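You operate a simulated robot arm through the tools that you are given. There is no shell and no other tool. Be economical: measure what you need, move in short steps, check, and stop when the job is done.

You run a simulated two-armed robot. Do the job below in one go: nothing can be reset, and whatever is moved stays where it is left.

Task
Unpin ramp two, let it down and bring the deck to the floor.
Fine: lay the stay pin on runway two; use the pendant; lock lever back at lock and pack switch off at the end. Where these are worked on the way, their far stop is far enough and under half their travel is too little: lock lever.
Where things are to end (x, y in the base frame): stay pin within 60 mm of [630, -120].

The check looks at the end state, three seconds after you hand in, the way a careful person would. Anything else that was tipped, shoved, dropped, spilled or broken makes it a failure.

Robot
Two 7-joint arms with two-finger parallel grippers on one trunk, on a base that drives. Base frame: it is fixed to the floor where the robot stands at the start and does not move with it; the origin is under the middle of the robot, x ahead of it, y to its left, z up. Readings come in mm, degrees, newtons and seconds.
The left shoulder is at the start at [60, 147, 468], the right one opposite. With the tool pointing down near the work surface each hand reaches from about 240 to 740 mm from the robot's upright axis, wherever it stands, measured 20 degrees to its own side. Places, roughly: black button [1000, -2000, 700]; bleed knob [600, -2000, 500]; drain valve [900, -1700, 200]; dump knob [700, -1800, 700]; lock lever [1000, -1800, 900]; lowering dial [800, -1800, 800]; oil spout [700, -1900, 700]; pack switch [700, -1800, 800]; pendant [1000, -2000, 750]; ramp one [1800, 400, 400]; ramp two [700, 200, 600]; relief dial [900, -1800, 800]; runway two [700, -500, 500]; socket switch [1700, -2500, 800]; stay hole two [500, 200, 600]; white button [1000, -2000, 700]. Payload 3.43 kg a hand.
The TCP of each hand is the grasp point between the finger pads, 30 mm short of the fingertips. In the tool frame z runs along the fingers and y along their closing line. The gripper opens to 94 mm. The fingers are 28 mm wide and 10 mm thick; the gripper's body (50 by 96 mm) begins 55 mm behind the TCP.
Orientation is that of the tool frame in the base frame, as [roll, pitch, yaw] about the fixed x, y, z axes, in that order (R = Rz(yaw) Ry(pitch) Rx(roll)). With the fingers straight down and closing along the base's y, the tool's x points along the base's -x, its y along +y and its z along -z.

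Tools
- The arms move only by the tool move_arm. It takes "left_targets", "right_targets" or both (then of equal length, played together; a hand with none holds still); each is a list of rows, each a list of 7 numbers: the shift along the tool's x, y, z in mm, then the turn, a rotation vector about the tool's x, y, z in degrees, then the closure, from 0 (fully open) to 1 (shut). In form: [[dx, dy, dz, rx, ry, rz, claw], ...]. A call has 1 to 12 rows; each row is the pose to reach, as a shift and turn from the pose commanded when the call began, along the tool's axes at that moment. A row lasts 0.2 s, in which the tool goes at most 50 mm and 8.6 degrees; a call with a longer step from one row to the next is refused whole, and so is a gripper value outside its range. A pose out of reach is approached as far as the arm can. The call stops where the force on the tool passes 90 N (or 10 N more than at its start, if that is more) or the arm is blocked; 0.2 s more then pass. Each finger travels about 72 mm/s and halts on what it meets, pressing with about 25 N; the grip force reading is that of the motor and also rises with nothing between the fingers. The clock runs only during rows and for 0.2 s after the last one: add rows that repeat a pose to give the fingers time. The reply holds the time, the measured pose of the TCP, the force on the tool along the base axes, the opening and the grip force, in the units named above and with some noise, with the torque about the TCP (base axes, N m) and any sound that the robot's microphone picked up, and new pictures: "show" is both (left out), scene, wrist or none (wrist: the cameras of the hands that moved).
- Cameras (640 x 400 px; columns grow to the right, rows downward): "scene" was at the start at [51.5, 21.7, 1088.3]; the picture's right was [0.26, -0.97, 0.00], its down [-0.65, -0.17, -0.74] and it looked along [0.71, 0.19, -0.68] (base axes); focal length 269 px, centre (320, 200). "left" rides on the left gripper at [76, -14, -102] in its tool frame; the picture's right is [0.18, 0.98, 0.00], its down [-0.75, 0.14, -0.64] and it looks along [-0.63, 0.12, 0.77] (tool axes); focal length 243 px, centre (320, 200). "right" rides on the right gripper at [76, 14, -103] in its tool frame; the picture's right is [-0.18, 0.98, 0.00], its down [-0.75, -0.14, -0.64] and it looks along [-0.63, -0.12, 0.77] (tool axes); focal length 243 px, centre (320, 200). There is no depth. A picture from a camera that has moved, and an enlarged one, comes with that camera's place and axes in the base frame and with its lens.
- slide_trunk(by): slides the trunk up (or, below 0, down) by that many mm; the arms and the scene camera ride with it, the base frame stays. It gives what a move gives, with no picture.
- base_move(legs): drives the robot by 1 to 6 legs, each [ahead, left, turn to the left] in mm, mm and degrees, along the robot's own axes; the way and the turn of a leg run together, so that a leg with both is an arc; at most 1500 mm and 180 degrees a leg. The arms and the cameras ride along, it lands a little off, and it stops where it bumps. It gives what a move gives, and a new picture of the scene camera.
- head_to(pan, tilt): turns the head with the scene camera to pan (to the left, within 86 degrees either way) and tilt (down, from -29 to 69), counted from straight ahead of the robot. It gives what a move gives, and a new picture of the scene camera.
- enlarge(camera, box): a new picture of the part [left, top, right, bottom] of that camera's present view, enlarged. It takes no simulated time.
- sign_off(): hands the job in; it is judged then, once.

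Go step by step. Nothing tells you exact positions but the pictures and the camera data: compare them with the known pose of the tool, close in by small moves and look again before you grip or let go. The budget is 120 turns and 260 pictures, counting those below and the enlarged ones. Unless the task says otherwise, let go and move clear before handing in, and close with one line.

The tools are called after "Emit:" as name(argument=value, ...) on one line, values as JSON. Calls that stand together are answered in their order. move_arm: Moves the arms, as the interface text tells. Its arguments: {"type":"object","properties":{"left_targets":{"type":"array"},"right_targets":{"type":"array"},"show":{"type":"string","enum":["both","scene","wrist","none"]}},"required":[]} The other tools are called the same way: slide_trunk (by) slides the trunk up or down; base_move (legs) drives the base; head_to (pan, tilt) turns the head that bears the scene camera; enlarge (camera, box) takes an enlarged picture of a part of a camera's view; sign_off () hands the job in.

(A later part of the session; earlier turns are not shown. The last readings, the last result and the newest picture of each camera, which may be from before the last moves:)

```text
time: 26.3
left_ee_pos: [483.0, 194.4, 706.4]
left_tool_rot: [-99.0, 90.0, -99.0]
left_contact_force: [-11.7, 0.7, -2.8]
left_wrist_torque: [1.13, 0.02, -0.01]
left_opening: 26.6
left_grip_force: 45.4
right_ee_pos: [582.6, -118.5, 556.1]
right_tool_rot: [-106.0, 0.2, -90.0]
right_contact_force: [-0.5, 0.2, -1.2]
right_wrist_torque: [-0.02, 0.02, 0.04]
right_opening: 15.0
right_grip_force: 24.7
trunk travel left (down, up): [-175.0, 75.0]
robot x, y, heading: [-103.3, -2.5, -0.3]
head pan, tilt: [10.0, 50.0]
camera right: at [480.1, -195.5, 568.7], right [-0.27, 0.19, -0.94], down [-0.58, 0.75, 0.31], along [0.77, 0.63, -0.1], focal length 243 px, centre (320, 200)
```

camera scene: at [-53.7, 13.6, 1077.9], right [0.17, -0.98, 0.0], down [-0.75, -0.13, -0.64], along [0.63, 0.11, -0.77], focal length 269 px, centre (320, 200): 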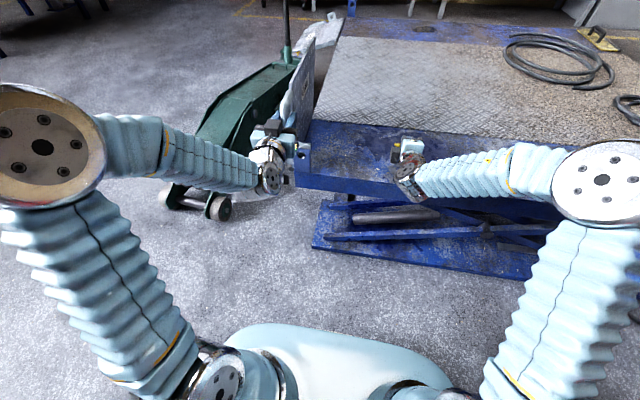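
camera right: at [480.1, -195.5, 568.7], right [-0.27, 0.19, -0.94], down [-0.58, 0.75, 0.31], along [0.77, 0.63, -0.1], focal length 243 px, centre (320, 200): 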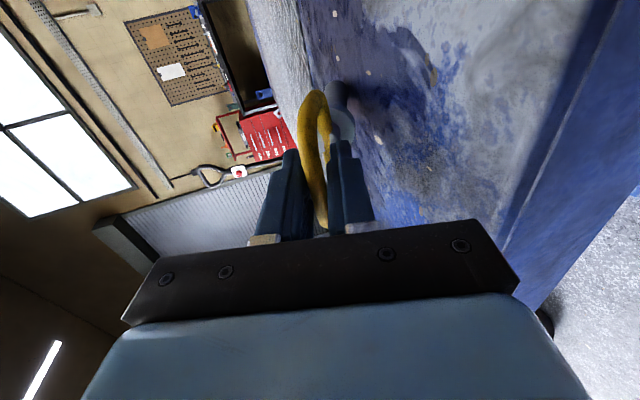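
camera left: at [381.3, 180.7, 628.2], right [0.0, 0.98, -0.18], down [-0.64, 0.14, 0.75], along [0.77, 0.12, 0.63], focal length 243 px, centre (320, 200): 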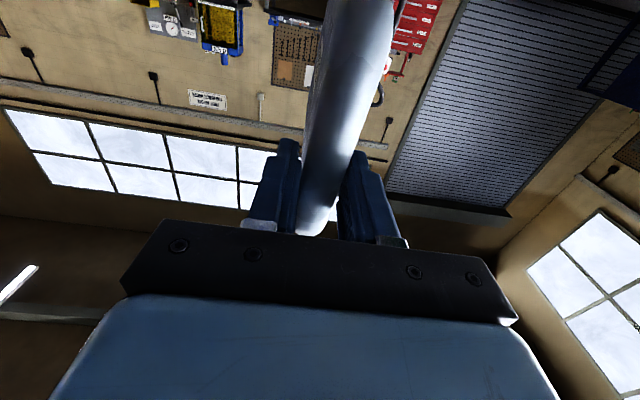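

Consistent edge sightings put the deck at z≈500, so the tip should be about 18 mm above it. I'll creep down.

Emit:
move_arm(right_targets=[[0, 6, 1.7, 0, 0, 0, 1], [0, 12, 3.4, 0, 0, 0, 1], [0, 15, 4.3, 0, 0, 0, 1]], show="wrist")

Emit:
enlarge(camera="right", box=[240, 40, 440, 240])

```text
time: 27.1
left_ee_pos: [482.5, 195.4, 705.2]
left_tool_rot: [-116.4, 90.0, -116.4]
left_contact_force: [-11.6, 0.8, -2.9]
left_wrist_torque: [1.03, 0.13, -0.01]
left_opening: 27.0
left_grip_force: 44.5
right_ee_pos: [581.3, -119.0, 540.4]
right_tool_rot: [-106.0, 0.1, -90.0]
right_contact_force: [-0.5, 0.1, -0.9]
right_wrist_torque: [-0.01, -0.04, -0.03]
right_opening: 14.9
right_grip_force: 25.3
trunk travel left (down, up): [-175.0, 75.0]
robot x, y, heading: [-98.1, 2.0, -0.2]
head pan, tilt: [10.0, 50.0]
camera right: at [479.9, -194.9, 553.4], right [-0.27, 0.18, -0.94], down [-0.58, 0.75, 0.31], along [0.77, 0.63, -0.1], focal length 243 px, centre (320, 200)
```

right: 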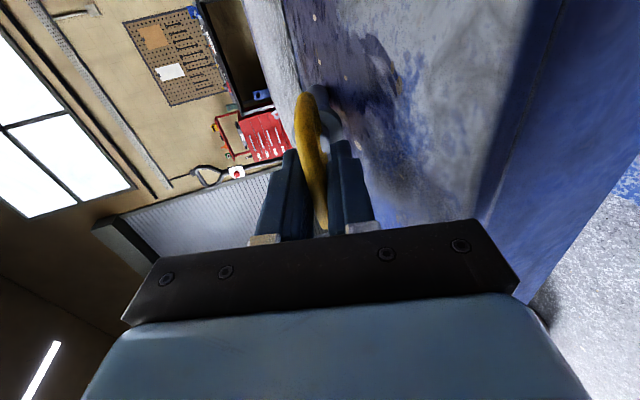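

```text
2.00 times, centred on (340, 140) of right
camera zoom: at [479.9, -194.9, 553.4], right [-0.27, 0.18, -0.94], down [-0.58, 0.75, 0.31], along [0.77, 0.63, -0.1], focal length 485 px, centre (280, 320)
```

zoom: 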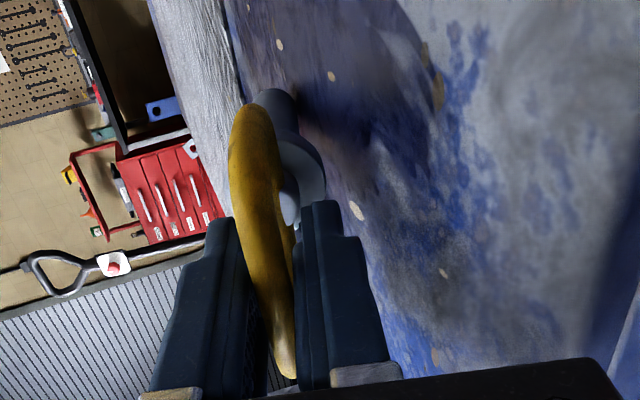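

The tip is touching: the weight reading fell and the pin is tilting level in the grip. I'll open just a little to let it down.

Emit:
move_arm(right_targets=[[0, 0, 0, 0, 0, 0, 0.75], [0, 0, 0, 0, 0, 0, 0.7]], show="wrist")

Emit:
enlarge(camera="right", box=[240, 40, 440, 240])

```text
time: 27.7
left_ee_pos: [483.2, 194.6, 705.9]
left_tool_rot: [-129.8, 90.0, -129.7]
left_contact_force: [-12.3, 1.0, -1.9]
left_wrist_torque: [1.07, 0.06, -0.01]
left_opening: 26.8
left_grip_force: 45.4
right_ee_pos: [580.8, -119.8, 539.5]
right_tool_rot: [-106.0, 0.1, -90.1]
right_contact_force: [0.3, 0.2, -0.8]
right_wrist_torque: [0.02, 0.01, -0.04]
right_opening: 28.6
right_grip_force: 0.6
trunk travel left (down, up): [-175.0, 75.0]
robot x, y, heading: [-101.6, 0.4, 0.1]
head pan, tilt: [10.0, 50.0]
camera right: at [479.9, -194.8, 553.3], right [-0.27, 0.18, -0.94], down [-0.58, 0.75, 0.31], along [0.77, 0.63, -0.1], focal length 243 px, centre (320, 200)
```

right: 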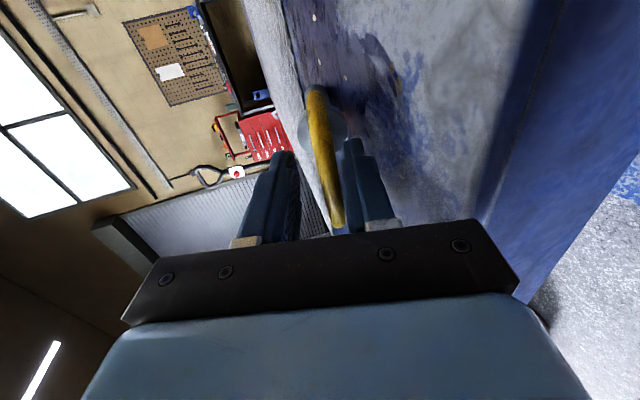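

```text
2.00 times, centred on (340, 140) of right
camera zoom: at [479.9, -194.8, 553.3], right [-0.27, 0.18, -0.94], down [-0.58, 0.75, 0.31], along [0.77, 0.63, -0.1], focal length 485 px, centre (280, 320)
```

zoom: 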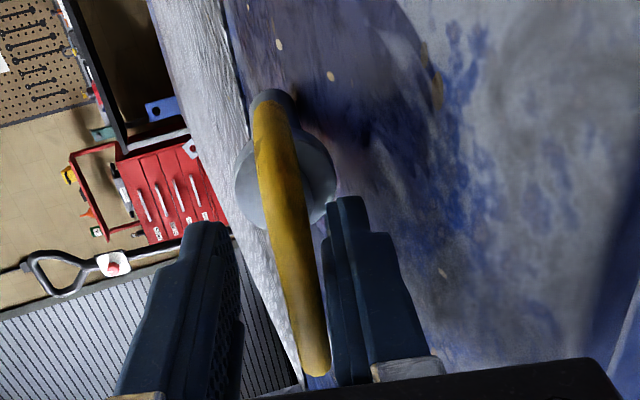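

The ring now only rests on the lower finger. I'll withdraw straight back along the fingers so it slides off onto the deck.

Emit:
move_arm(right_targets=[[0, 0, -12, 0, 0, 0, 0.7], [0, 0, -25, 0, 0, 0, 0.7], [0, 0, -40, 0, 0, 0, 0.7], [0, 0, -60, 0, 0, 0, 0.7]], show="wrist")

Emit:
enlarge(camera="right", box=[240, 40, 440, 240])

```text
time: 28.7
left_ee_pos: [483.2, 194.8, 705.6]
left_tool_rot: [-129.4, 90.0, -129.4]
left_contact_force: [-13.4, 0.3, -3.7]
left_wrist_torque: [1.06, -0.01, -0.02]
left_opening: 26.8
left_grip_force: 45.0
right_ee_pos: [522.9, -119.8, 555.5]
right_tool_rot: [-106.0, 0.0, -89.9]
right_contact_force: [0.1, 1.1, -0.8]
right_wrist_torque: [0.01, 0.01, 0.01]
right_opening: 28.6
right_grip_force: 0.5
trunk travel left (down, up): [-175.0, 75.0]
robot x, y, heading: [-98.1, 0.2, -0.1]
head pan, tilt: [10.0, 50.0]
camera right: at [421.0, -195.2, 570.1], right [-0.27, 0.18, -0.94], down [-0.58, 0.75, 0.31], along [0.77, 0.63, -0.1], focal length 243 px, centre (320, 200)
```

right: 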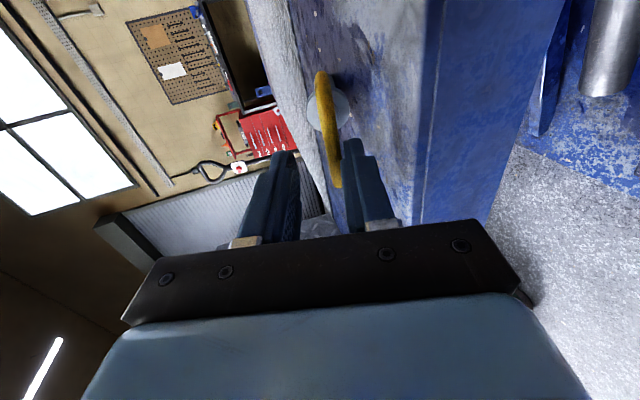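

```text
2.00 times, centred on (340, 140) of right
camera zoom: at [421.0, -195.2, 570.1], right [-0.27, 0.18, -0.94], down [-0.58, 0.75, 0.31], along [0.77, 0.63, -0.1], focal length 485 px, centre (280, 320)
```

zoom: 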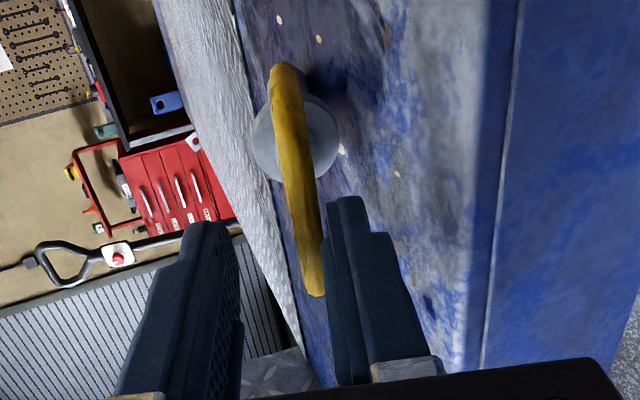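

It's coming free. I'll withdraw further, then raise the hand and look.

Emit:
move_arm(right_targets=[[0, 0, -20, 0, 0, 0, 0.7], [0, 0, -45, 0, 0, 0, 0.7], [0, 0, -75, 0, 0, 0, 0.6], [0, -40, -95, 0, 0, 0, 0.5], [0, -80, -100, 0, 0, 0, 0.4], [0, -120, -100, 0, 0, 0, 0.2], [0, -160, -100, 0, 0, 0, 0]], show="both")

Emit:
enlarge(camera="scene", box=[370, 70, 530, 210])

```text
time: 30.3
left_ee_pos: [483.4, 195.8, 705.7]
left_tool_rot: [-126.1, 90.0, -126.2]
left_contact_force: [-12.9, 1.1, -3.0]
left_wrist_torque: [1.05, 0.19, 0.04]
left_opening: 26.9
left_grip_force: 45.3
right_ee_pos: [469.5, -118.0, 738.6]
right_tool_rot: [-106.1, 0.0, -90.0]
right_contact_force: [0.9, -0.4, -0.5]
right_wrist_torque: [-0.04, 0.03, -0.01]
right_opening: 94.1
right_grip_force: 0.0
trunk travel left (down, up): [-175.0, 75.0]
robot x, y, heading: [-103.5, -0.3, -0.0]
head pan, tilt: [10.0, 50.0]
camera scene: at [-53.8, 13.6, 1077.9], right [0.17, -0.98, 0.0], down [-0.75, -0.13, -0.64], along [0.63, 0.11, -0.77], focal length 269 px, centre (320, 200)
camera right: at [367.6, -193.3, 752.3], right [-0.27, 0.19, -0.94], down [-0.58, 0.75, 0.31], along [0.77, 0.63, -0.1], focal length 243 px, centre (320, 200)
```

scene: 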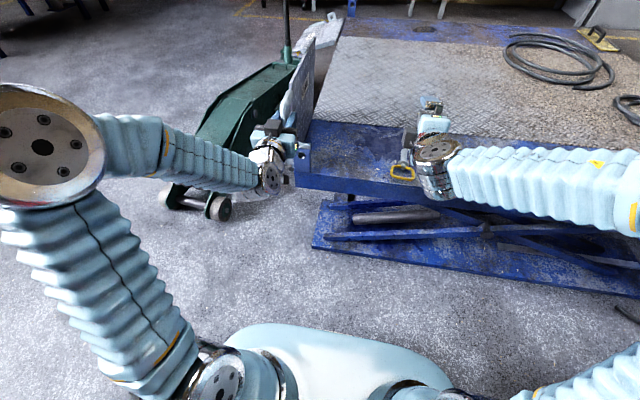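
right: 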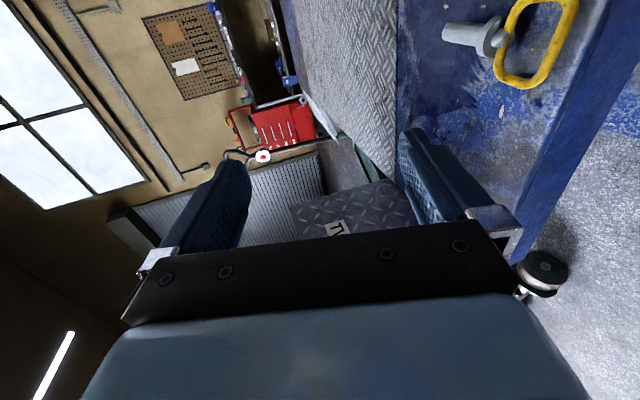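

```text
2.86 times, centred on (450, 140) of scene
camera zoom: at [-53.8, 13.6, 1077.9], right [0.17, -0.98, 0.0], down [-0.75, -0.13, -0.64], along [0.63, 0.11, -0.77], focal length 768 px, centre (-51, 371)
```

zoom: 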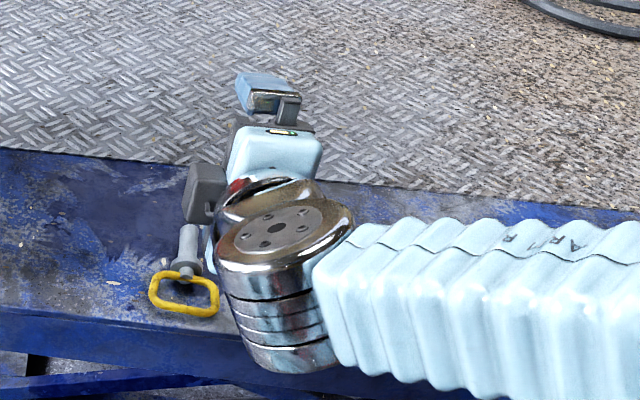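

The pin lies flat on the runway, spanning about x 532–664 at y≈−130. I want it nudged about 25 mm further in for margin, so I'll point the right hand down, fingers shut, just in front of the ring.

Emit:
move_arm(right_targets=[[1, 12, 5, -7.4, 0, 0, 1], [2, 24, 11, -14.8, 0, 0, 1], [3, 36, 16, -22.2, 0, 0, 1], [4, 48, 22, -29.6, 0, 0, 1], [5, 60, 27, -37, 0, 0, 1], [6, 72, 33, -44.4, 0, 0, 1], [7, 84, 38, -51.8, 0, 0, 1], [8, 96, 44, -59.2, 0, 0, 1], [9, 108, 50, -66.6, 0, 0, 1], [10, 120, 55, -74, 0, 0, 1]], show="both")

```text
time: 32.5
left_ee_pos: [483.8, 195.0, 706.1]
left_tool_rot: [48.8, 90.0, 48.8]
left_contact_force: [-13.3, 1.1, -3.5]
left_wrist_torque: [1.12, -0.09, -0.01]
left_opening: 26.5
left_grip_force: 45.3
right_ee_pos: [492.0, -130.2, 608.0]
right_tool_rot: [179.9, 0.1, -90.1]
right_contact_force: [0.6, -0.2, 0.4]
right_wrist_torque: [-0.02, -0.01, 0.0]
right_opening: 0.0
right_grip_force: 25.5
trunk travel left (down, up): [-175.0, 75.0]
robot x, y, heading: [-97.2, -2.0, 0.0]
head pan, tilt: [10.0, 50.0]
camera scene: at [-53.8, 13.7, 1078.0], right [0.17, -0.98, 0.0], down [-0.75, -0.13, -0.64], along [0.63, 0.11, -0.77], focal length 269 px, centre (320, 200)
camera right: at [479.2, -205.2, 709.9], right [-0.98, 0.18, 0.0], down [0.14, 0.75, 0.64], along [0.12, 0.63, -0.77], focal length 243 px, centre (320, 200)
```

scene: 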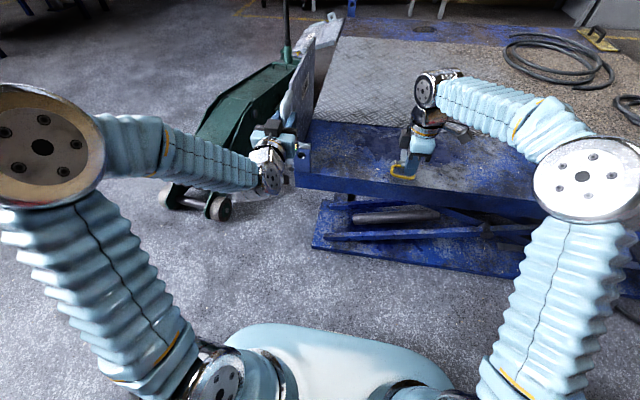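
right: 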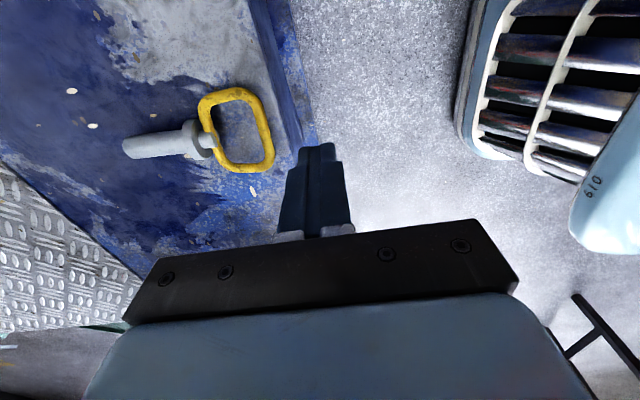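

From above: ring centre ≈(566, −132), tip ≈(676, −131). I'll lower the shut fingers just behind the ring to feel the deck.

Emit:
move_arm(right_targets=[[0, -17, 20, 0, 0, 0, 1], [0, -35, 45, 0, 0, 0, 1], [0, -35, 60, 0, 0, 0, 1], [0, -35, 66, 0, 0, 0, 1]], show="wrist")

```text
time: 33.5
left_ee_pos: [484.2, 196.1, 706.1]
left_tool_rot: [-141.4, 89.9, -141.6]
left_contact_force: [-12.9, 1.7, -4.4]
left_wrist_torque: [1.06, -0.02, 0.03]
left_opening: 26.8
left_grip_force: 45.0
right_ee_pos: [526.2, -130.4, 541.3]
right_tool_rot: [-180.0, 0.0, -90.0]
right_contact_force: [-0.1, 0.2, -0.2]
right_wrist_torque: [-0.03, -0.02, 0.01]
right_opening: 0.0
right_grip_force: 25.2
trunk travel left (down, up): [-175.0, 75.0]
robot x, y, heading: [-103.3, -0.3, -0.1]
head pan, tilt: [10.0, 50.0]
camera right: at [513.4, -205.7, 643.2], right [-0.98, 0.18, 0.0], down [0.14, 0.75, 0.64], along [0.12, 0.63, -0.77], focal length 243 px, centre (320, 200)
```

right: 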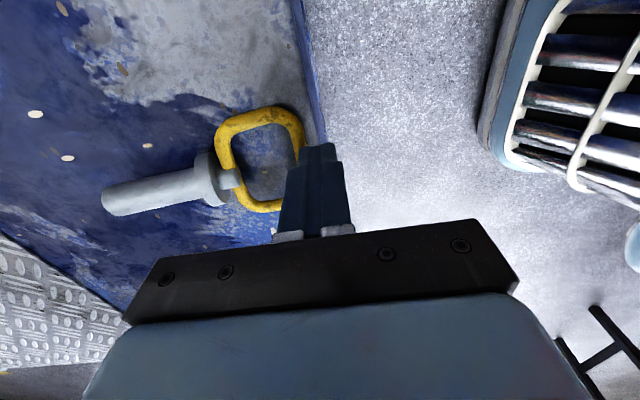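

The fingertips are just behind the ring, near the deck. I'll creep down a few more millimetres.

Emit:
move_arm(right_targets=[[0, 0, 2, 0, 0, 0, 1], [0, 0, 4, 0, 0, 0, 1], [0, 0, 6, 0, 0, 0, 1]], show="none")

```text
time: 34.3
left_ee_pos: [484.3, 194.8, 703.7]
left_tool_rot: [-161.8, 90.0, -161.7]
left_contact_force: [13.9, 0.5, -15.6]
left_wrist_torque: [1.05, 0.1, -0.02]
left_opening: 26.5
left_grip_force: 45.6
right_ee_pos: [527.2, -129.9, 540.7]
right_tool_rot: [-179.6, 0.1, -90.1]
right_contact_force: [-14.5, -6.5, 46.5]
right_wrist_torque: [-0.52, -0.06, -0.18]
right_opening: 0.0
right_grip_force: 25.0
trunk travel left (down, up): [-175.0, 75.0]
robot x, y, heading: [-98.4, -2.3, -0.1]
head pan, tilt: [10.0, 50.0]
```

That is the deck, at z≈511. I'll lift 2 mm clear of it and push the ring forward about 25 mm slowly.

Emit:
move_arm(right_targets=[[0, 0, -8, 0, 0, 0, 1], [0, -6, -8, 0, 0, 0, 1], [0, -12, -8, 0, 0, 0, 1], [0, -18, -8, 0, 0, 0, 1], [0, -24, -8, 0, 0, 0, 1], [0, -28, -8, 0, 0, 0, 1], [0, -32, -8, 0, 0, 0, 1]], show="wrist")

```text
time: 35.9
left_ee_pos: [482.9, 195.6, 705.4]
left_tool_rot: [-164.9, 90.0, -164.9]
left_contact_force: [-22.0, 1.7, -5.3]
left_wrist_torque: [1.09, -0.79, -0.07]
left_opening: 26.5
left_grip_force: 45.3
right_ee_pos: [557.9, -129.8, 543.5]
right_tool_rot: [180.0, 0.0, -89.9]
right_contact_force: [-0.9, -0.3, -0.3]
right_wrist_torque: [0.0, -0.01, -0.03]
right_opening: 0.2
right_grip_force: 24.8
trunk travel left (down, up): [-175.0, 75.0]
robot x, y, heading: [-99.4, 2.8, -0.1]
head pan, tilt: [10.0, 50.0]
camera right: at [545.0, -205.3, 646.0], right [-0.98, 0.18, 0.0], down [0.14, 0.75, 0.64], along [0.12, 0.63, -0.77], focal length 243 px, centre (320, 200)
```

right: 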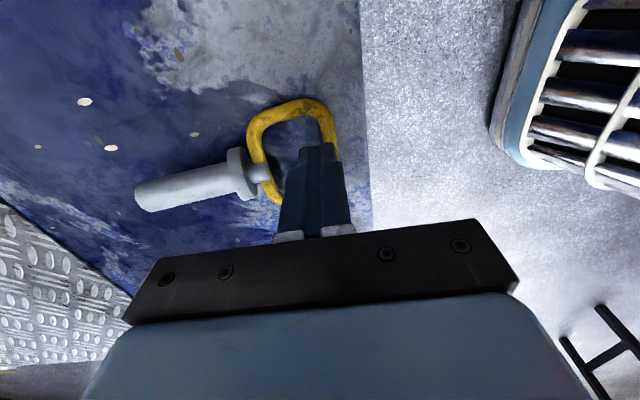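

The fingertips seem to sit inside the ring now. I'll enlarge to check before pushing on.

Emit:
enlarge(camera="right", box=[120, 60, 400, 240])

```text
2.22 times, centred on (260, 150) of right
camera zoom: at [545.0, -205.3, 646.0], right [-0.98, 0.18, 0.0], down [0.14, 0.75, 0.64], along [0.12, 0.63, -0.77], focal length 539 px, centre (453, 311)
```

zoom: 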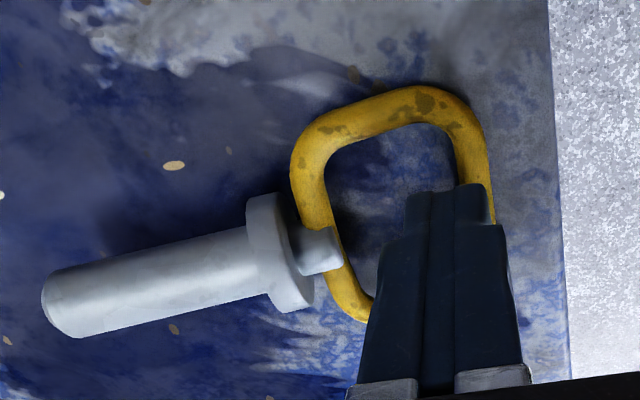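

The ring moved about 10 mm, and the fingers are now inside it. I'll push on against its front side for the rest.

Emit:
move_arm(right_targets=[[0, -7, 0, 0, 0, 0, 1], [0, -14, 0, 0, 0, 0, 1], [0, -21, 0, 0, 0, 0, 1], [0, -28, 0, 0, 0, 0, 1], [0, -34, 0, 0, 0, 0, 1]], show="wrist")

Emit:
enlarge(camera="right", box=[120, 60, 400, 240])

```text
time: 37.1
left_ee_pos: [483.9, 194.5, 706.4]
left_tool_rot: [-166.0, 89.9, -166.0]
left_contact_force: [-23.3, 1.4, -4.4]
left_wrist_torque: [1.03, 0.29, 0.01]
left_opening: 26.4
left_grip_force: 45.2
right_ee_pos: [593.3, -130.5, 543.9]
right_tool_rot: [-179.9, 0.0, -89.9]
right_contact_force: [0.1, 0.3, -0.2]
right_wrist_torque: [0.01, 0.01, -0.02]
right_opening: 0.0
right_grip_force: 25.3
trunk travel left (down, up): [-175.0, 75.0]
robot x, y, heading: [-101.4, -3.4, -0.1]
head pan, tilt: [10.0, 50.0]
camera right: at [579.4, -205.5, 645.6], right [-0.98, 0.18, 0.0], down [0.14, 0.75, 0.64], along [0.12, 0.63, -0.77], focal length 243 px, centre (320, 200)
```

right: 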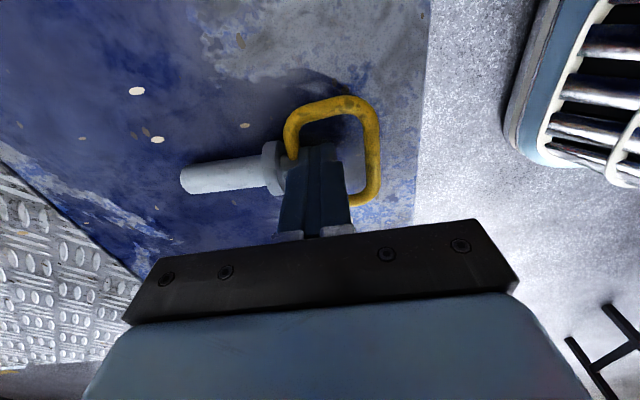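

```text
2.22 times, centred on (260, 150) of right
camera zoom: at [579.4, -205.5, 645.6], right [-0.98, 0.18, 0.0], down [0.14, 0.75, 0.64], along [0.12, 0.63, -0.77], focal length 539 px, centre (453, 311)
```

zoom: 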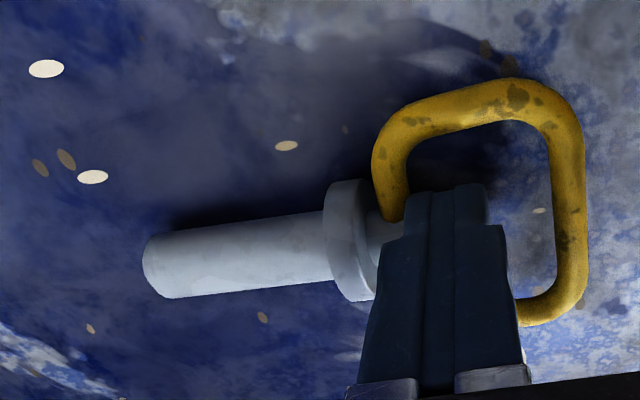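

The pin now runs from ring centre ≈(586, −135) to tip ≈(677, −136), so its middle is close to (630, −135) and inside the tolerance. I'll raise the right hand straight up and out.

Emit:
move_arm(right_targets=[[0, 0, -20, 0, 0, 0, 1], [0, 0, -60, 0, 0, 0, 1], [0, 0, -100, 0, 0, 0, 1], [0, 0, -140, 0, 0, 0, 1], [0, 45, -170, 0, 0, 0, 1], [20, 90, -170, 0, 0, 0, 1], [40, 130, -170, 0, 0, 0, 1], [60, 170, -170, 0, 0, 0, 1], [90, 200, -170, 0, 0, 0, 1]], show="scene")

Emit:
enlarge(camera="scene", box=[250, 20, 450, 220])

```text
refused: row 5 steps farther than a row can; nothing moved
```

```text
2.00 times, centred on (350, 120) of scene
camera zoom: at [-54.4, 13.7, 1078.0], right [0.17, -0.98, 0.0], down [-0.75, -0.13, -0.64], along [0.63, 0.11, -0.77], focal length 537 px, centre (260, 360)
```

zoom: 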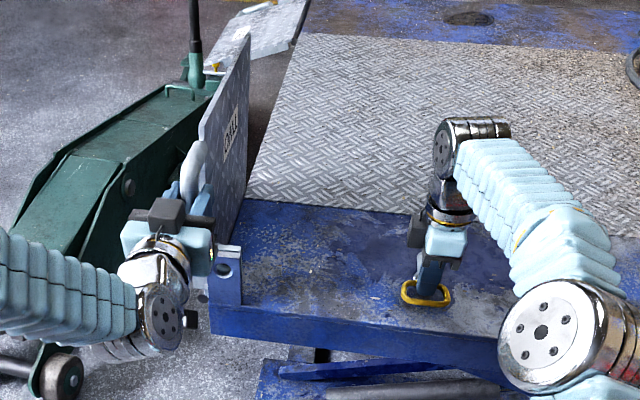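

One row was too long; I'll resend with shorter steps.

Emit:
move_arm(right_targets=[[0, 0, -20, 0, 0, 0, 1], [0, 0, -60, 0, 0, 0, 1], [0, 0, -100, 0, 0, 0, 1], [0, 0, -140, 0, 0, 0, 1], [0, 30, -170, 0, 0, 0, 1], [20, 70, -170, 0, 0, 0, 1], [40, 110, -170, 0, 0, 0, 1], [60, 150, -170, 0, 0, 0, 1], [80, 190, -170, 0, 0, 0, 1]], show="scene")

Emit:
enlarge(camera="scene", box=[250, 20, 450, 220])

```text
time: 39.1
left_ee_pos: [483.3, 195.2, 705.0]
left_tool_rot: [-62.7, 90.0, -62.7]
left_contact_force: [-23.6, 0.6, -5.0]
left_wrist_torque: [0.83, 0.01, 0.01]
left_opening: 26.5
left_grip_force: 45.0
right_ee_pos: [540.7, -201.5, 735.9]
right_tool_rot: [-179.9, 0.0, -89.9]
right_contact_force: [-0.6, 0.3, 0.0]
right_wrist_torque: [0.0, 0.01, -0.02]
right_opening: 0.0
right_grip_force: 25.0
right hand out of reach, approached as far as the arm can: row 3, 4, 5, 6, 7, 8, 9
trunk travel left (down, up): [-175.0, 75.0]
robot x, y, heading: [-99.7, -3.2, 0.3]
head pan, tilt: [10.0, 50.0]
camera scene: at [-54.4, 14.2, 1078.0], right [0.17, -0.98, 0.0], down [-0.75, -0.13, -0.64], along [0.63, 0.11, -0.77], focal length 269 px, centre (320, 200)
```

scene: 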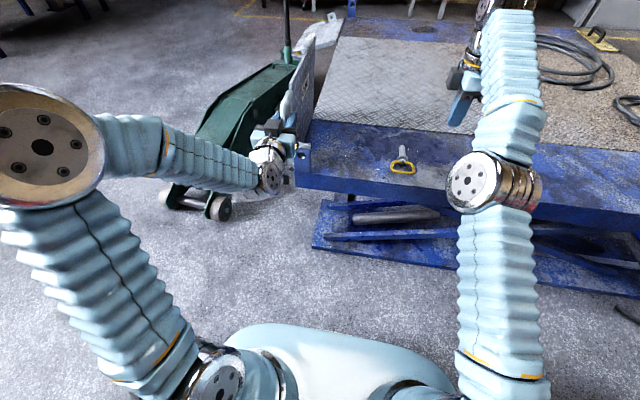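

```text
2.00 times, centred on (350, 120) of scene
camera zoom: at [-54.4, 14.2, 1078.0], right [0.17, -0.98, 0.0], down [-0.75, -0.13, -0.64], along [0.63, 0.11, -0.77], focal length 537 px, centre (260, 360)
```

zoom: 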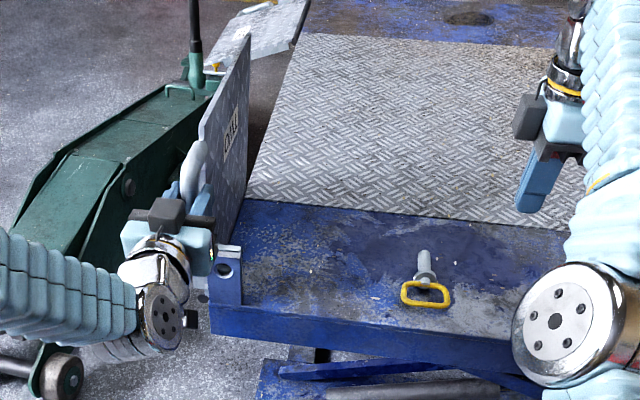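

The pin is well placed and the right hand is clear. Taking the hinge to run along x near y≈200, z≈512, I'll start swinging the ramp out with the left hand on that arc, the first 24°.

Emit:
move_arm(left_targets=[[0.3, 13, 0, 0, 0, -4, 1], [1.2, 26.9, 0, 0, 0, -8, 1], [6.1, 53.4, 0, 0, 0, -16, 1], [14.7, 78.9, 0, 0, 0, -24, 1]], show="both")

```text
time: 40.1
left_ee_pos: [482.3, 278.0, 695.5]
left_tool_rot: [-88.2, 66.0, -87.9]
left_contact_force: [-5.8, 19.3, 26.0]
left_wrist_torque: [1.17, -0.21, 0.13]
left_opening: 27.5
left_grip_force: 45.5
right_ee_pos: [539.6, -202.4, 736.0]
right_tool_rot: [-179.9, 0.0, -89.9]
right_contact_force: [0.1, 0.4, -0.1]
right_wrist_torque: [0.03, -0.03, 0.0]
right_opening: 0.2
right_grip_force: 24.8
trunk travel left (down, up): [-175.0, 75.0]
robot x, y, heading: [-100.1, 1.5, -0.1]
head pan, tilt: [10.0, 50.0]
camera scene: at [-54.9, 14.2, 1078.5], right [0.17, -0.98, 0.0], down [-0.75, -0.13, -0.64], along [0.63, 0.11, -0.77], focal length 269 px, centre (320, 200)
camera left: at [381.1, 233.2, 629.0], right [0.0, 0.82, -0.57], down [-0.65, 0.43, 0.62], along [0.76, 0.37, 0.54], focal length 243 px, centre (320, 200)
```

scene: 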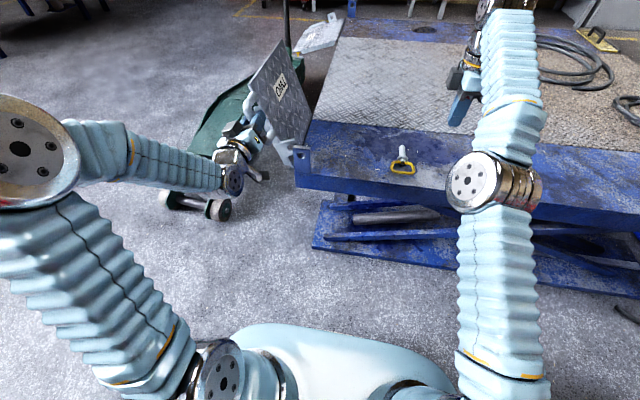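
left: 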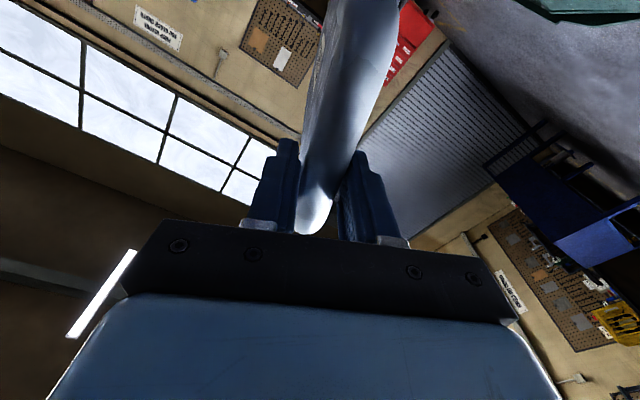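

It swings. The measured arc fits a hinge at about (y 214, z 505) with radius 201 mm. I'll follow that corrected arc for another 48°.

Emit:
move_arm(left_targets=[[-7.2, 29.4, 0, 0, 0, -8, 1], [-3.9, 57.2, 0, 0, 0, -16, 1], [3, 84.4, 0, 0, 0, -24, 1], [13.7, 110.3, 0, 0, 0, -32, 1], [28.1, 134.5, 0, 0, 0, -40, 1], [45.5, 156.4, 0, 0, 0, -48, 1]], show="both")

```text
time: 41.5
left_ee_pos: [481.9, 406.0, 583.2]
left_tool_rot: [-90.4, 17.9, -89.5]
left_contact_force: [-30.5, 32.0, -10.5]
left_wrist_torque: [1.71, 0.32, -0.05]
left_opening: 27.3
left_grip_force: 45.2
right_ee_pos: [540.7, -200.1, 737.0]
right_tool_rot: [180.0, -0.1, -90.0]
right_contact_force: [-0.4, -0.1, -0.4]
right_wrist_torque: [0.06, -0.01, 0.0]
right_opening: 0.1
right_grip_force: 24.8
trunk travel left (down, up): [-175.0, 75.0]
robot x, y, heading: [-97.9, 1.3, -0.2]
head pan, tilt: [10.0, 50.0]
camera scene: at [-54.1, 15.5, 1077.8], right [0.17, -0.98, 0.0], down [-0.75, -0.13, -0.64], along [0.63, 0.11, -0.77], focal length 269 px, centre (320, 200)
camera left: at [379.6, 327.2, 572.8], right [-0.01, 0.13, -0.99], down [-0.65, 0.75, 0.1], along [0.76, 0.64, 0.08], focal length 243 px, centre (320, 200)
```

scene: 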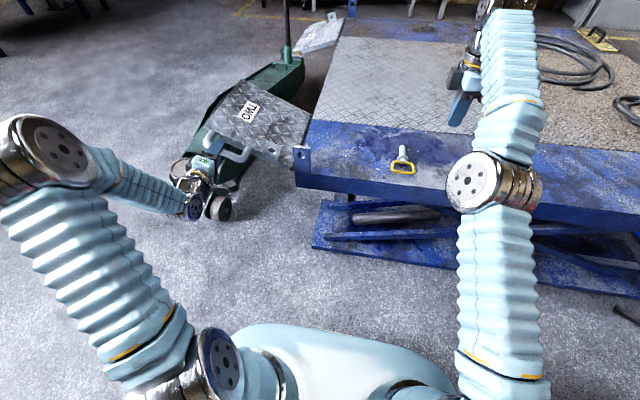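
left: 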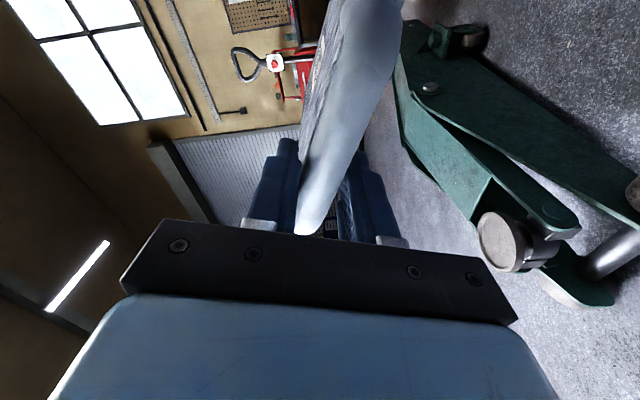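

The ramp is about 70° down. Refitted hinge (y 217, z 499), radius 207. I'll continue toward level and watch for a stop.

Emit:
move_arm(left_targets=[[-7.9, 33, -2, 0, 0, -8, 1], [-4.8, 61.8, -3, 0, 0, -16, 1], [2.2, 89.8, -3, 0, 0, -24, 1]], show="both")

```text
time: 42.3
left_ee_pos: [482.1, 426.7, 497.0]
left_tool_rot: [-90.4, -6.1, -89.9]
left_contact_force: [-19.2, 14.6, -25.1]
left_wrist_torque: [1.73, 0.21, 0.07]
left_opening: 27.5
left_grip_force: 45.3
right_ee_pos: [540.4, -201.1, 734.7]
right_tool_rot: [180.0, 0.0, -90.0]
right_contact_force: [0.0, -0.2, 0.2]
right_wrist_torque: [0.03, 0.02, 0.02]
right_opening: 0.0
right_grip_force: 25.0
trunk travel left (down, up): [-175.0, 75.0]
robot x, y, heading: [-96.5, 2.5, -0.1]
head pan, tilt: [10.0, 50.0]
camera scene: at [-52.4, 15.1, 1077.7], right [0.17, -0.98, 0.0], down [-0.76, -0.13, -0.64], along [0.63, 0.11, -0.77], focal length 269 px, centre (320, 200)
camera left: at [379.2, 352.1, 518.9], right [-0.01, -0.29, -0.96], down [-0.65, 0.73, -0.22], along [0.76, 0.62, -0.19], focal length 243 px, centre (320, 200)
```

scene: 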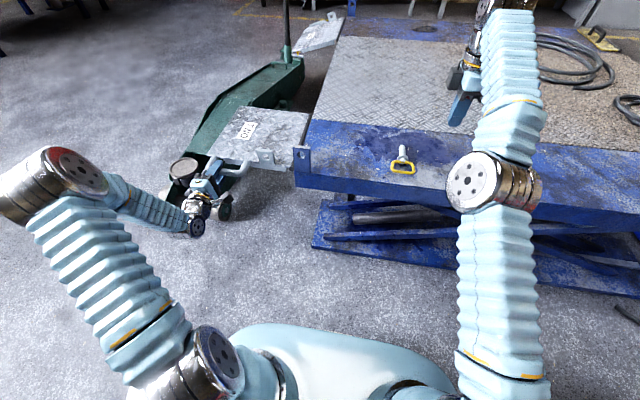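
left: 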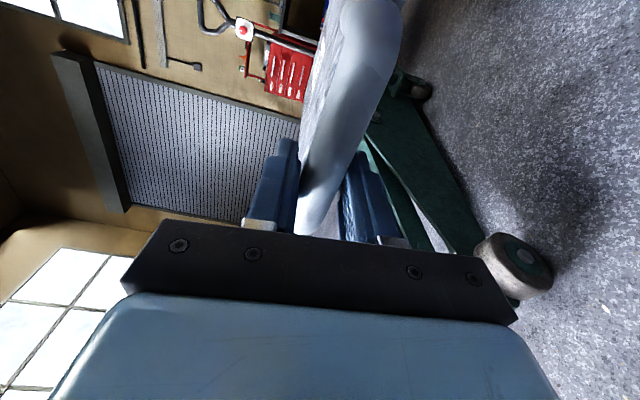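

The ramp is level and its weight still hangs on the hand, so it isn't at its stop yet. I'll keep lowering in small steps.

Emit:
move_arm(left_targets=[[-2, 14, -1, 0, 0, -4, 1], [-3, 28.8, -1, 0, 0, -8, 1], [-2, 43, -2, 0, 0, -12, 1], [0, 57.9, -2, 0, 0, -16, 1]], show="both")

```text
time: 43.3
left_ee_pos: [480.1, 420.7, 438.8]
left_tool_rot: [-90.4, -22.0, -89.7]
left_contact_force: [-7.4, 11.9, -28.6]
left_wrist_torque: [1.56, 0.27, 0.14]
left_opening: 26.1
left_grip_force: 44.8
right_ee_pos: [542.7, -201.1, 733.5]
right_tool_rot: [179.9, -0.1, -90.0]
right_contact_force: [0.4, 0.0, -0.4]
right_wrist_torque: [0.04, 0.03, 0.03]
right_opening: 0.1
right_grip_force: 25.3
trunk travel left (down, up): [-175.0, 75.0]
robot x, y, heading: [-100.5, -1.2, -0.0]
head pan, tilt: [10.0, 50.0]
camera scene: at [-51.7, 15.2, 1077.7], right [0.17, -0.98, 0.0], down [-0.76, -0.13, -0.64], along [0.63, 0.11, -0.77], focal length 269 px, centre (320, 200)
camera left: at [377.0, 354.7, 481.0], right [0.0, -0.54, -0.84], down [-0.65, 0.64, -0.41], along [0.76, 0.54, -0.35], focal length 243 px, centre (320, 200)
```

scene: 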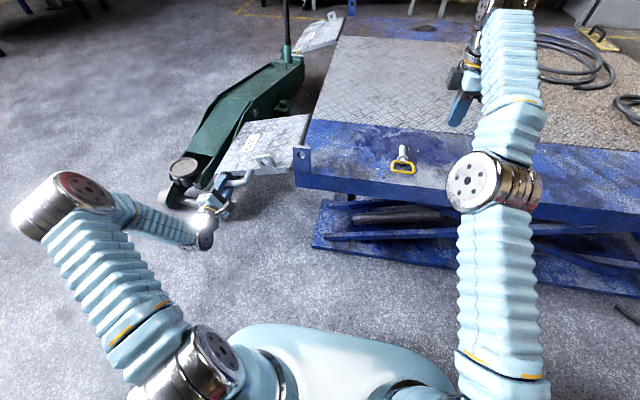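
left: 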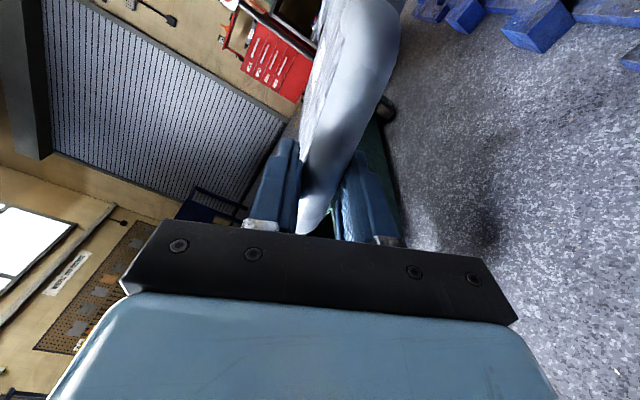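

Still carrying weight. I'll go on lowering in small steps until it rests.

Emit:
move_arm(left_targets=[[-1.5, 14, 0, 0, 0, -4, 1], [-2.7, 28, 0, 0, 0, -8, 1], [-1.3, 43, 0, 0, 0, -12, 1], [0.5, 57.4, 0, 0, 0, -16, 1]], show="scene")

Emit:
enlarge(camera="scene", box=[160, 0, 360, 240])

```text
time: 44.1
left_ee_pos: [479.5, 415.7, 425.0]
left_tool_rot: [-86.4, -31.6, -90.9]
left_contact_force: [-40.0, -5.8, 36.2]
left_wrist_torque: [1.53, -0.13, 0.34]
left_opening: 29.1
left_grip_force: 45.4
right_ee_pos: [537.6, -201.9, 737.1]
right_tool_rot: [-179.8, 0.2, -89.9]
right_contact_force: [-0.1, -0.9, 0.8]
right_wrist_torque: [0.02, -0.01, 0.0]
right_opening: 0.2
right_grip_force: 25.1
trunk travel left (down, up): [-175.0, 75.0]
robot x, y, heading: [-103.3, 0.9, -0.0]
head pan, tilt: [10.0, 50.0]
stopped in row 3 (left hand): the force on the tool passed its limit at 97 N (the readings are from after the stop); the commanded pose is now the measured one
camera scene: at [-57.8, 12.1, 1078.6], right [0.18, -0.98, 0.0], down [-0.75, -0.13, -0.65], along [0.64, 0.11, -0.76], focal length 269 px, centre (320, 200)
```

scene: 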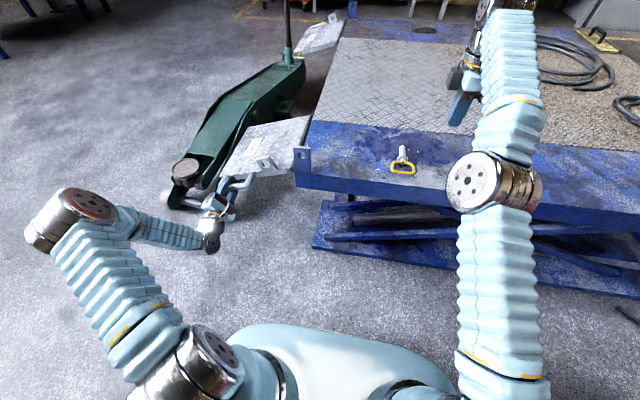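

```text
1.67 times, centred on (260, 120) of scene
camera zoom: at [-57.8, 12.1, 1078.6], right [0.18, -0.98, 0.0], down [-0.75, -0.13, -0.65], along [0.64, 0.11, -0.76], focal length 448 px, centre (420, 333)
```

zoom: 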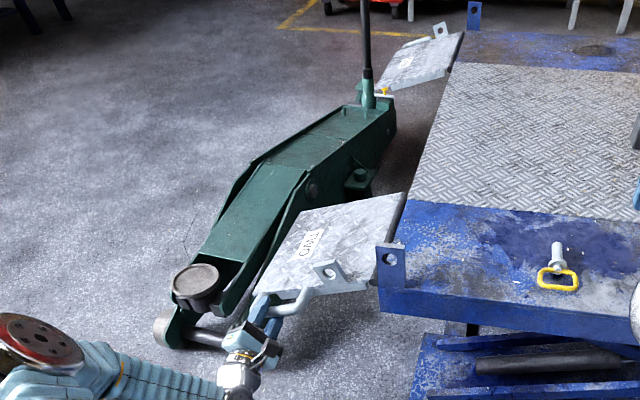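

The ramp has come to its stop about 22° below level, at the same slope as ramp one. I'll open the left hand and back it out along −x.

Emit:
move_arm(left_targets=[[0, 0, 0, 0, 0, 0, 0.6], [0, 0, 0, 0, 0, 0, 0.3], [0, 0, 0, 0, 0, 0, 0], [0, 0, 0, 0, 0, 0, 0]], show="wrist")

```text
time: 45.1
left_ee_pos: [482.4, 415.6, 419.3]
left_tool_rot: [-87.6, -32.1, -90.3]
left_contact_force: [-0.6, 0.0, -0.4]
left_wrist_torque: [0.01, -0.01, -0.02]
left_opening: 94.3
left_grip_force: 0.1
right_ee_pos: [541.6, -199.8, 735.2]
right_tool_rot: [179.9, 0.0, -89.9]
right_contact_force: [0.2, 0.8, 0.4]
right_wrist_torque: [0.02, 0.0, -0.01]
right_opening: 0.1
right_grip_force: 25.0
trunk travel left (down, up): [-175.0, 75.0]
robot x, y, heading: [-101.5, -4.8, 0.0]
head pan, tilt: [10.0, 50.0]
camera left: at [377.8, 356.2, 465.8], right [0.04, -0.68, -0.73], down [-0.63, 0.55, -0.54], along [0.77, 0.48, -0.41], focal length 243 px, centre (320, 200)
```

left: 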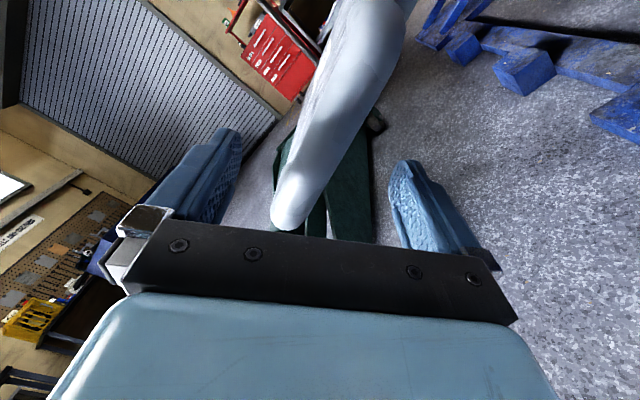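

The handle is free and the ramp stays put. I'll back the left hand out, lift it and draw the right hand in for driving.

Emit:
move_arm(left_targets=[[0, 0, -30, 0, 0, 0, 0], [0, 0, -60, 0, 0, 0, 0], [0, 0, -95, 0, 0, 0, 0], [0, 0, -130, 0, 0, 0, 0], [0, 0, -130, 0, 0, 0, 0]], right_targets=[[0, 35, 0, 0, 0, 0, 1], [0, 70, 0, 0, 0, 0, 1], [0, 105, 0, 0, 0, 0, 1], [0, 140, 0, 0, 0, 0, 1], [0, 175, 0, 0, 0, 0, 1]], show="scene")

```text
time: 46.3
left_ee_pos: [353.1, 415.0, 412.1]
left_tool_rot: [-87.6, -32.1, -90.1]
left_contact_force: [0.4, 1.4, -1.0]
left_wrist_torque: [0.0, -0.08, 0.0]
left_opening: 94.1
left_grip_force: 0.1
right_ee_pos: [377.3, -197.6, 745.8]
right_tool_rot: [-178.2, 0.5, -90.5]
right_contact_force: [-5.3, 3.9, -16.9]
right_wrist_torque: [-0.26, -0.32, 0.0]
right_opening: 0.0
right_grip_force: 25.2
right hand out of reach, approached as far as the arm can: row 1, 2, 3
trunk travel left (down, up): [-175.0, 75.0]
robot x, y, heading: [-100.6, -0.0, 0.5]
head pan, tilt: [10.0, 50.0]
camera scene: at [-50.7, 15.1, 1077.4], right [0.18, -0.98, 0.0], down [-0.76, -0.14, -0.64], along [0.63, 0.11, -0.77], focal length 269 px, centre (320, 200)
```

scene: 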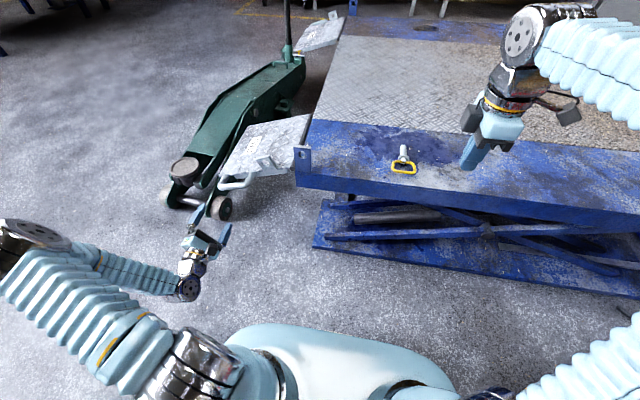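

Both hands are clear of the runway. Before driving I'll look right along the lane the robot will take.

Emit:
head_to(pan=-80, tilt=35)

```text
time: 47.9
left_ee_pos: [350.4, 414.4, 413.8]
left_tool_rot: [-87.5, -32.0, -90.4]
left_contact_force: [0.3, 0.8, -0.6]
left_wrist_torque: [0.0, 0.02, -0.01]
left_opening: 94.0
left_grip_force: 0.1
right_ee_pos: [378.7, -200.5, 754.3]
right_tool_rot: [-177.0, 0.7, -90.8]
right_contact_force: [-0.7, -0.5, 0.1]
right_wrist_torque: [-0.01, 0.01, 0.0]
right_opening: 0.3
right_grip_force: 25.6
trunk travel left (down, up): [-175.0, 75.0]
robot x, y, heading: [-103.1, -5.1, 0.1]
head pan, tilt: [-80.0, 35.0]
camera scene: at [-113.9, -86.1, 1099.7], right [-0.98, -0.18, 0.0], down [-0.1, 0.56, -0.82], along [0.14, -0.81, -0.57], focal length 269 px, centre (320, 200)
```

scene: 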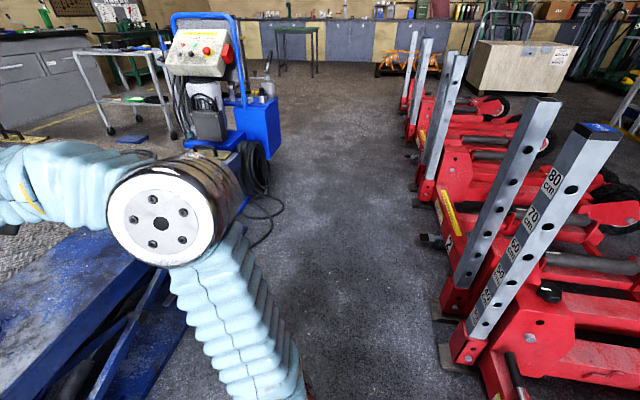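

The lane is clear between the runway (x>520) and the red stands (x<−490). I'll strafe right along it.

Emit:
base_move(legs=[[0, -1400, 0]])

Emit:
head_to(pan=-25, tilt=25)

```text
time: 54.9
left_ee_pos: [349.3, -990.2, 413.8]
left_tool_rot: [-87.5, -32.0, -91.6]
left_contact_force: [-0.9, 0.0, 0.1]
left_wrist_torque: [-0.01, 0.01, 0.01]
left_opening: 94.2
left_grip_force: 0.0
right_ee_pos: [351.8, -1602.2, 736.0]
right_tool_rot: [-180.0, 0.0, -91.1]
right_contact_force: [0.1, 0.5, -0.5]
right_wrist_torque: [0.03, 0.02, -0.02]
right_opening: 0.1
right_grip_force: 24.7
trunk travel left (down, up): [-175.0, 75.0]
robot x, y, heading: [-111.9, -1393.8, -1.2]
head pan, tilt: [-80.0, 35.0]
camera scene: at [-127.1, -1480.4, 1099.7], right [-0.99, -0.16, 0.0], down [-0.09, 0.57, -0.82], along [0.13, -0.81, -0.57], focal length 269 px, centre (320, 200)
```

scene: 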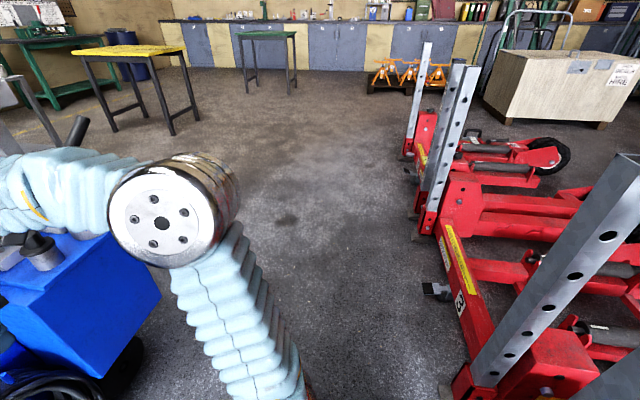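

```text
time: 56.1
left_ee_pos: [349.2, -989.9, 413.7]
left_tool_rot: [-87.5, -32.0, -91.6]
left_contact_force: [0.2, -0.1, 0.3]
left_wrist_torque: [-0.03, -0.01, -0.01]
left_opening: 94.0
left_grip_force: 0.1
right_ee_pos: [351.0, -1603.0, 736.2]
right_tool_rot: [-180.0, 0.0, -91.2]
right_contact_force: [-0.3, -0.5, -0.5]
right_wrist_torque: [0.01, 0.0, 0.0]
right_opening: 0.0
right_grip_force: 25.1
trunk travel left (down, up): [-175.0, 75.0]
robot x, y, heading: [-110.9, -1394.2, -1.1]
head pan, tilt: [-25.0, 25.0]
camera scene: at [-58.1, -1433.9, 1115.4], right [-0.44, -0.9, 0.0], down [-0.38, 0.19, -0.91], along [0.81, -0.4, -0.42], focal length 269 px, centre (320, 200)
```

scene: 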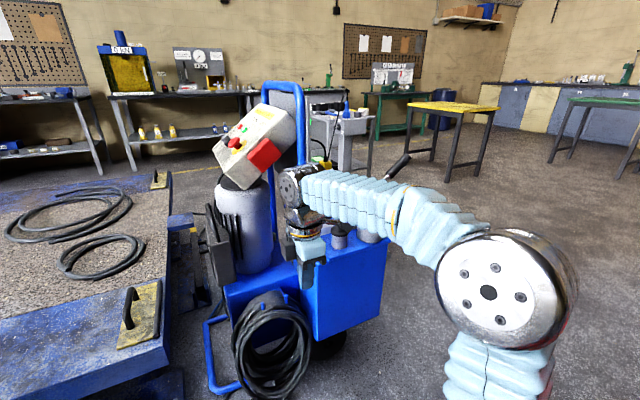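

I'm beside the pack now. I'll enlarge the console and tank tops to identify each control.

Emit:
enlarge(camera="scene", box=[190, 70, 320, 200])

Emit:
enlarge(camera="scene", box=[190, 140, 420, 320])

```text
3.08 times, centred on (255, 135) of scene
camera zoom: at [-58.1, -1433.9, 1115.4], right [-0.44, -0.9, 0.0], down [-0.38, 0.19, -0.91], along [0.81, -0.4, -0.42], focal length 826 px, centre (520, 400)
```

zoom: 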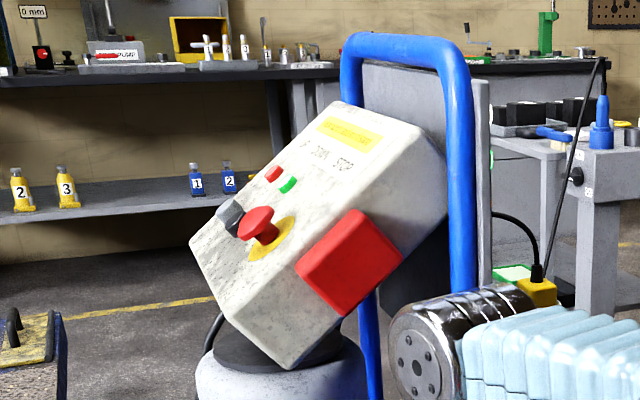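

```text
2.22 times, centred on (305, 230) of scene
camera zoom: at [-58.1, -1433.9, 1115.4], right [-0.44, -0.9, 0.0], down [-0.38, 0.19, -0.91], along [0.81, -0.4, -0.42], focal length 597 px, centre (353, 133)
```

zoom: 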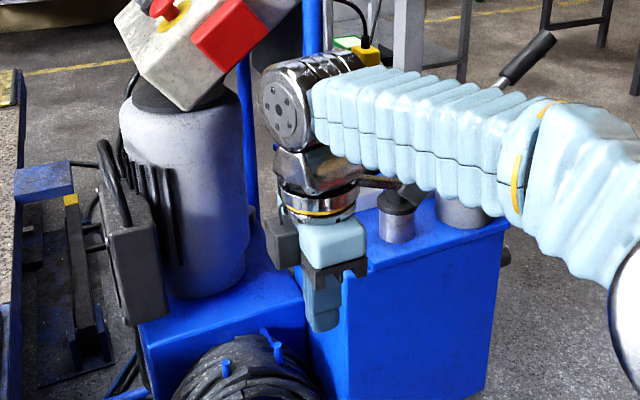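

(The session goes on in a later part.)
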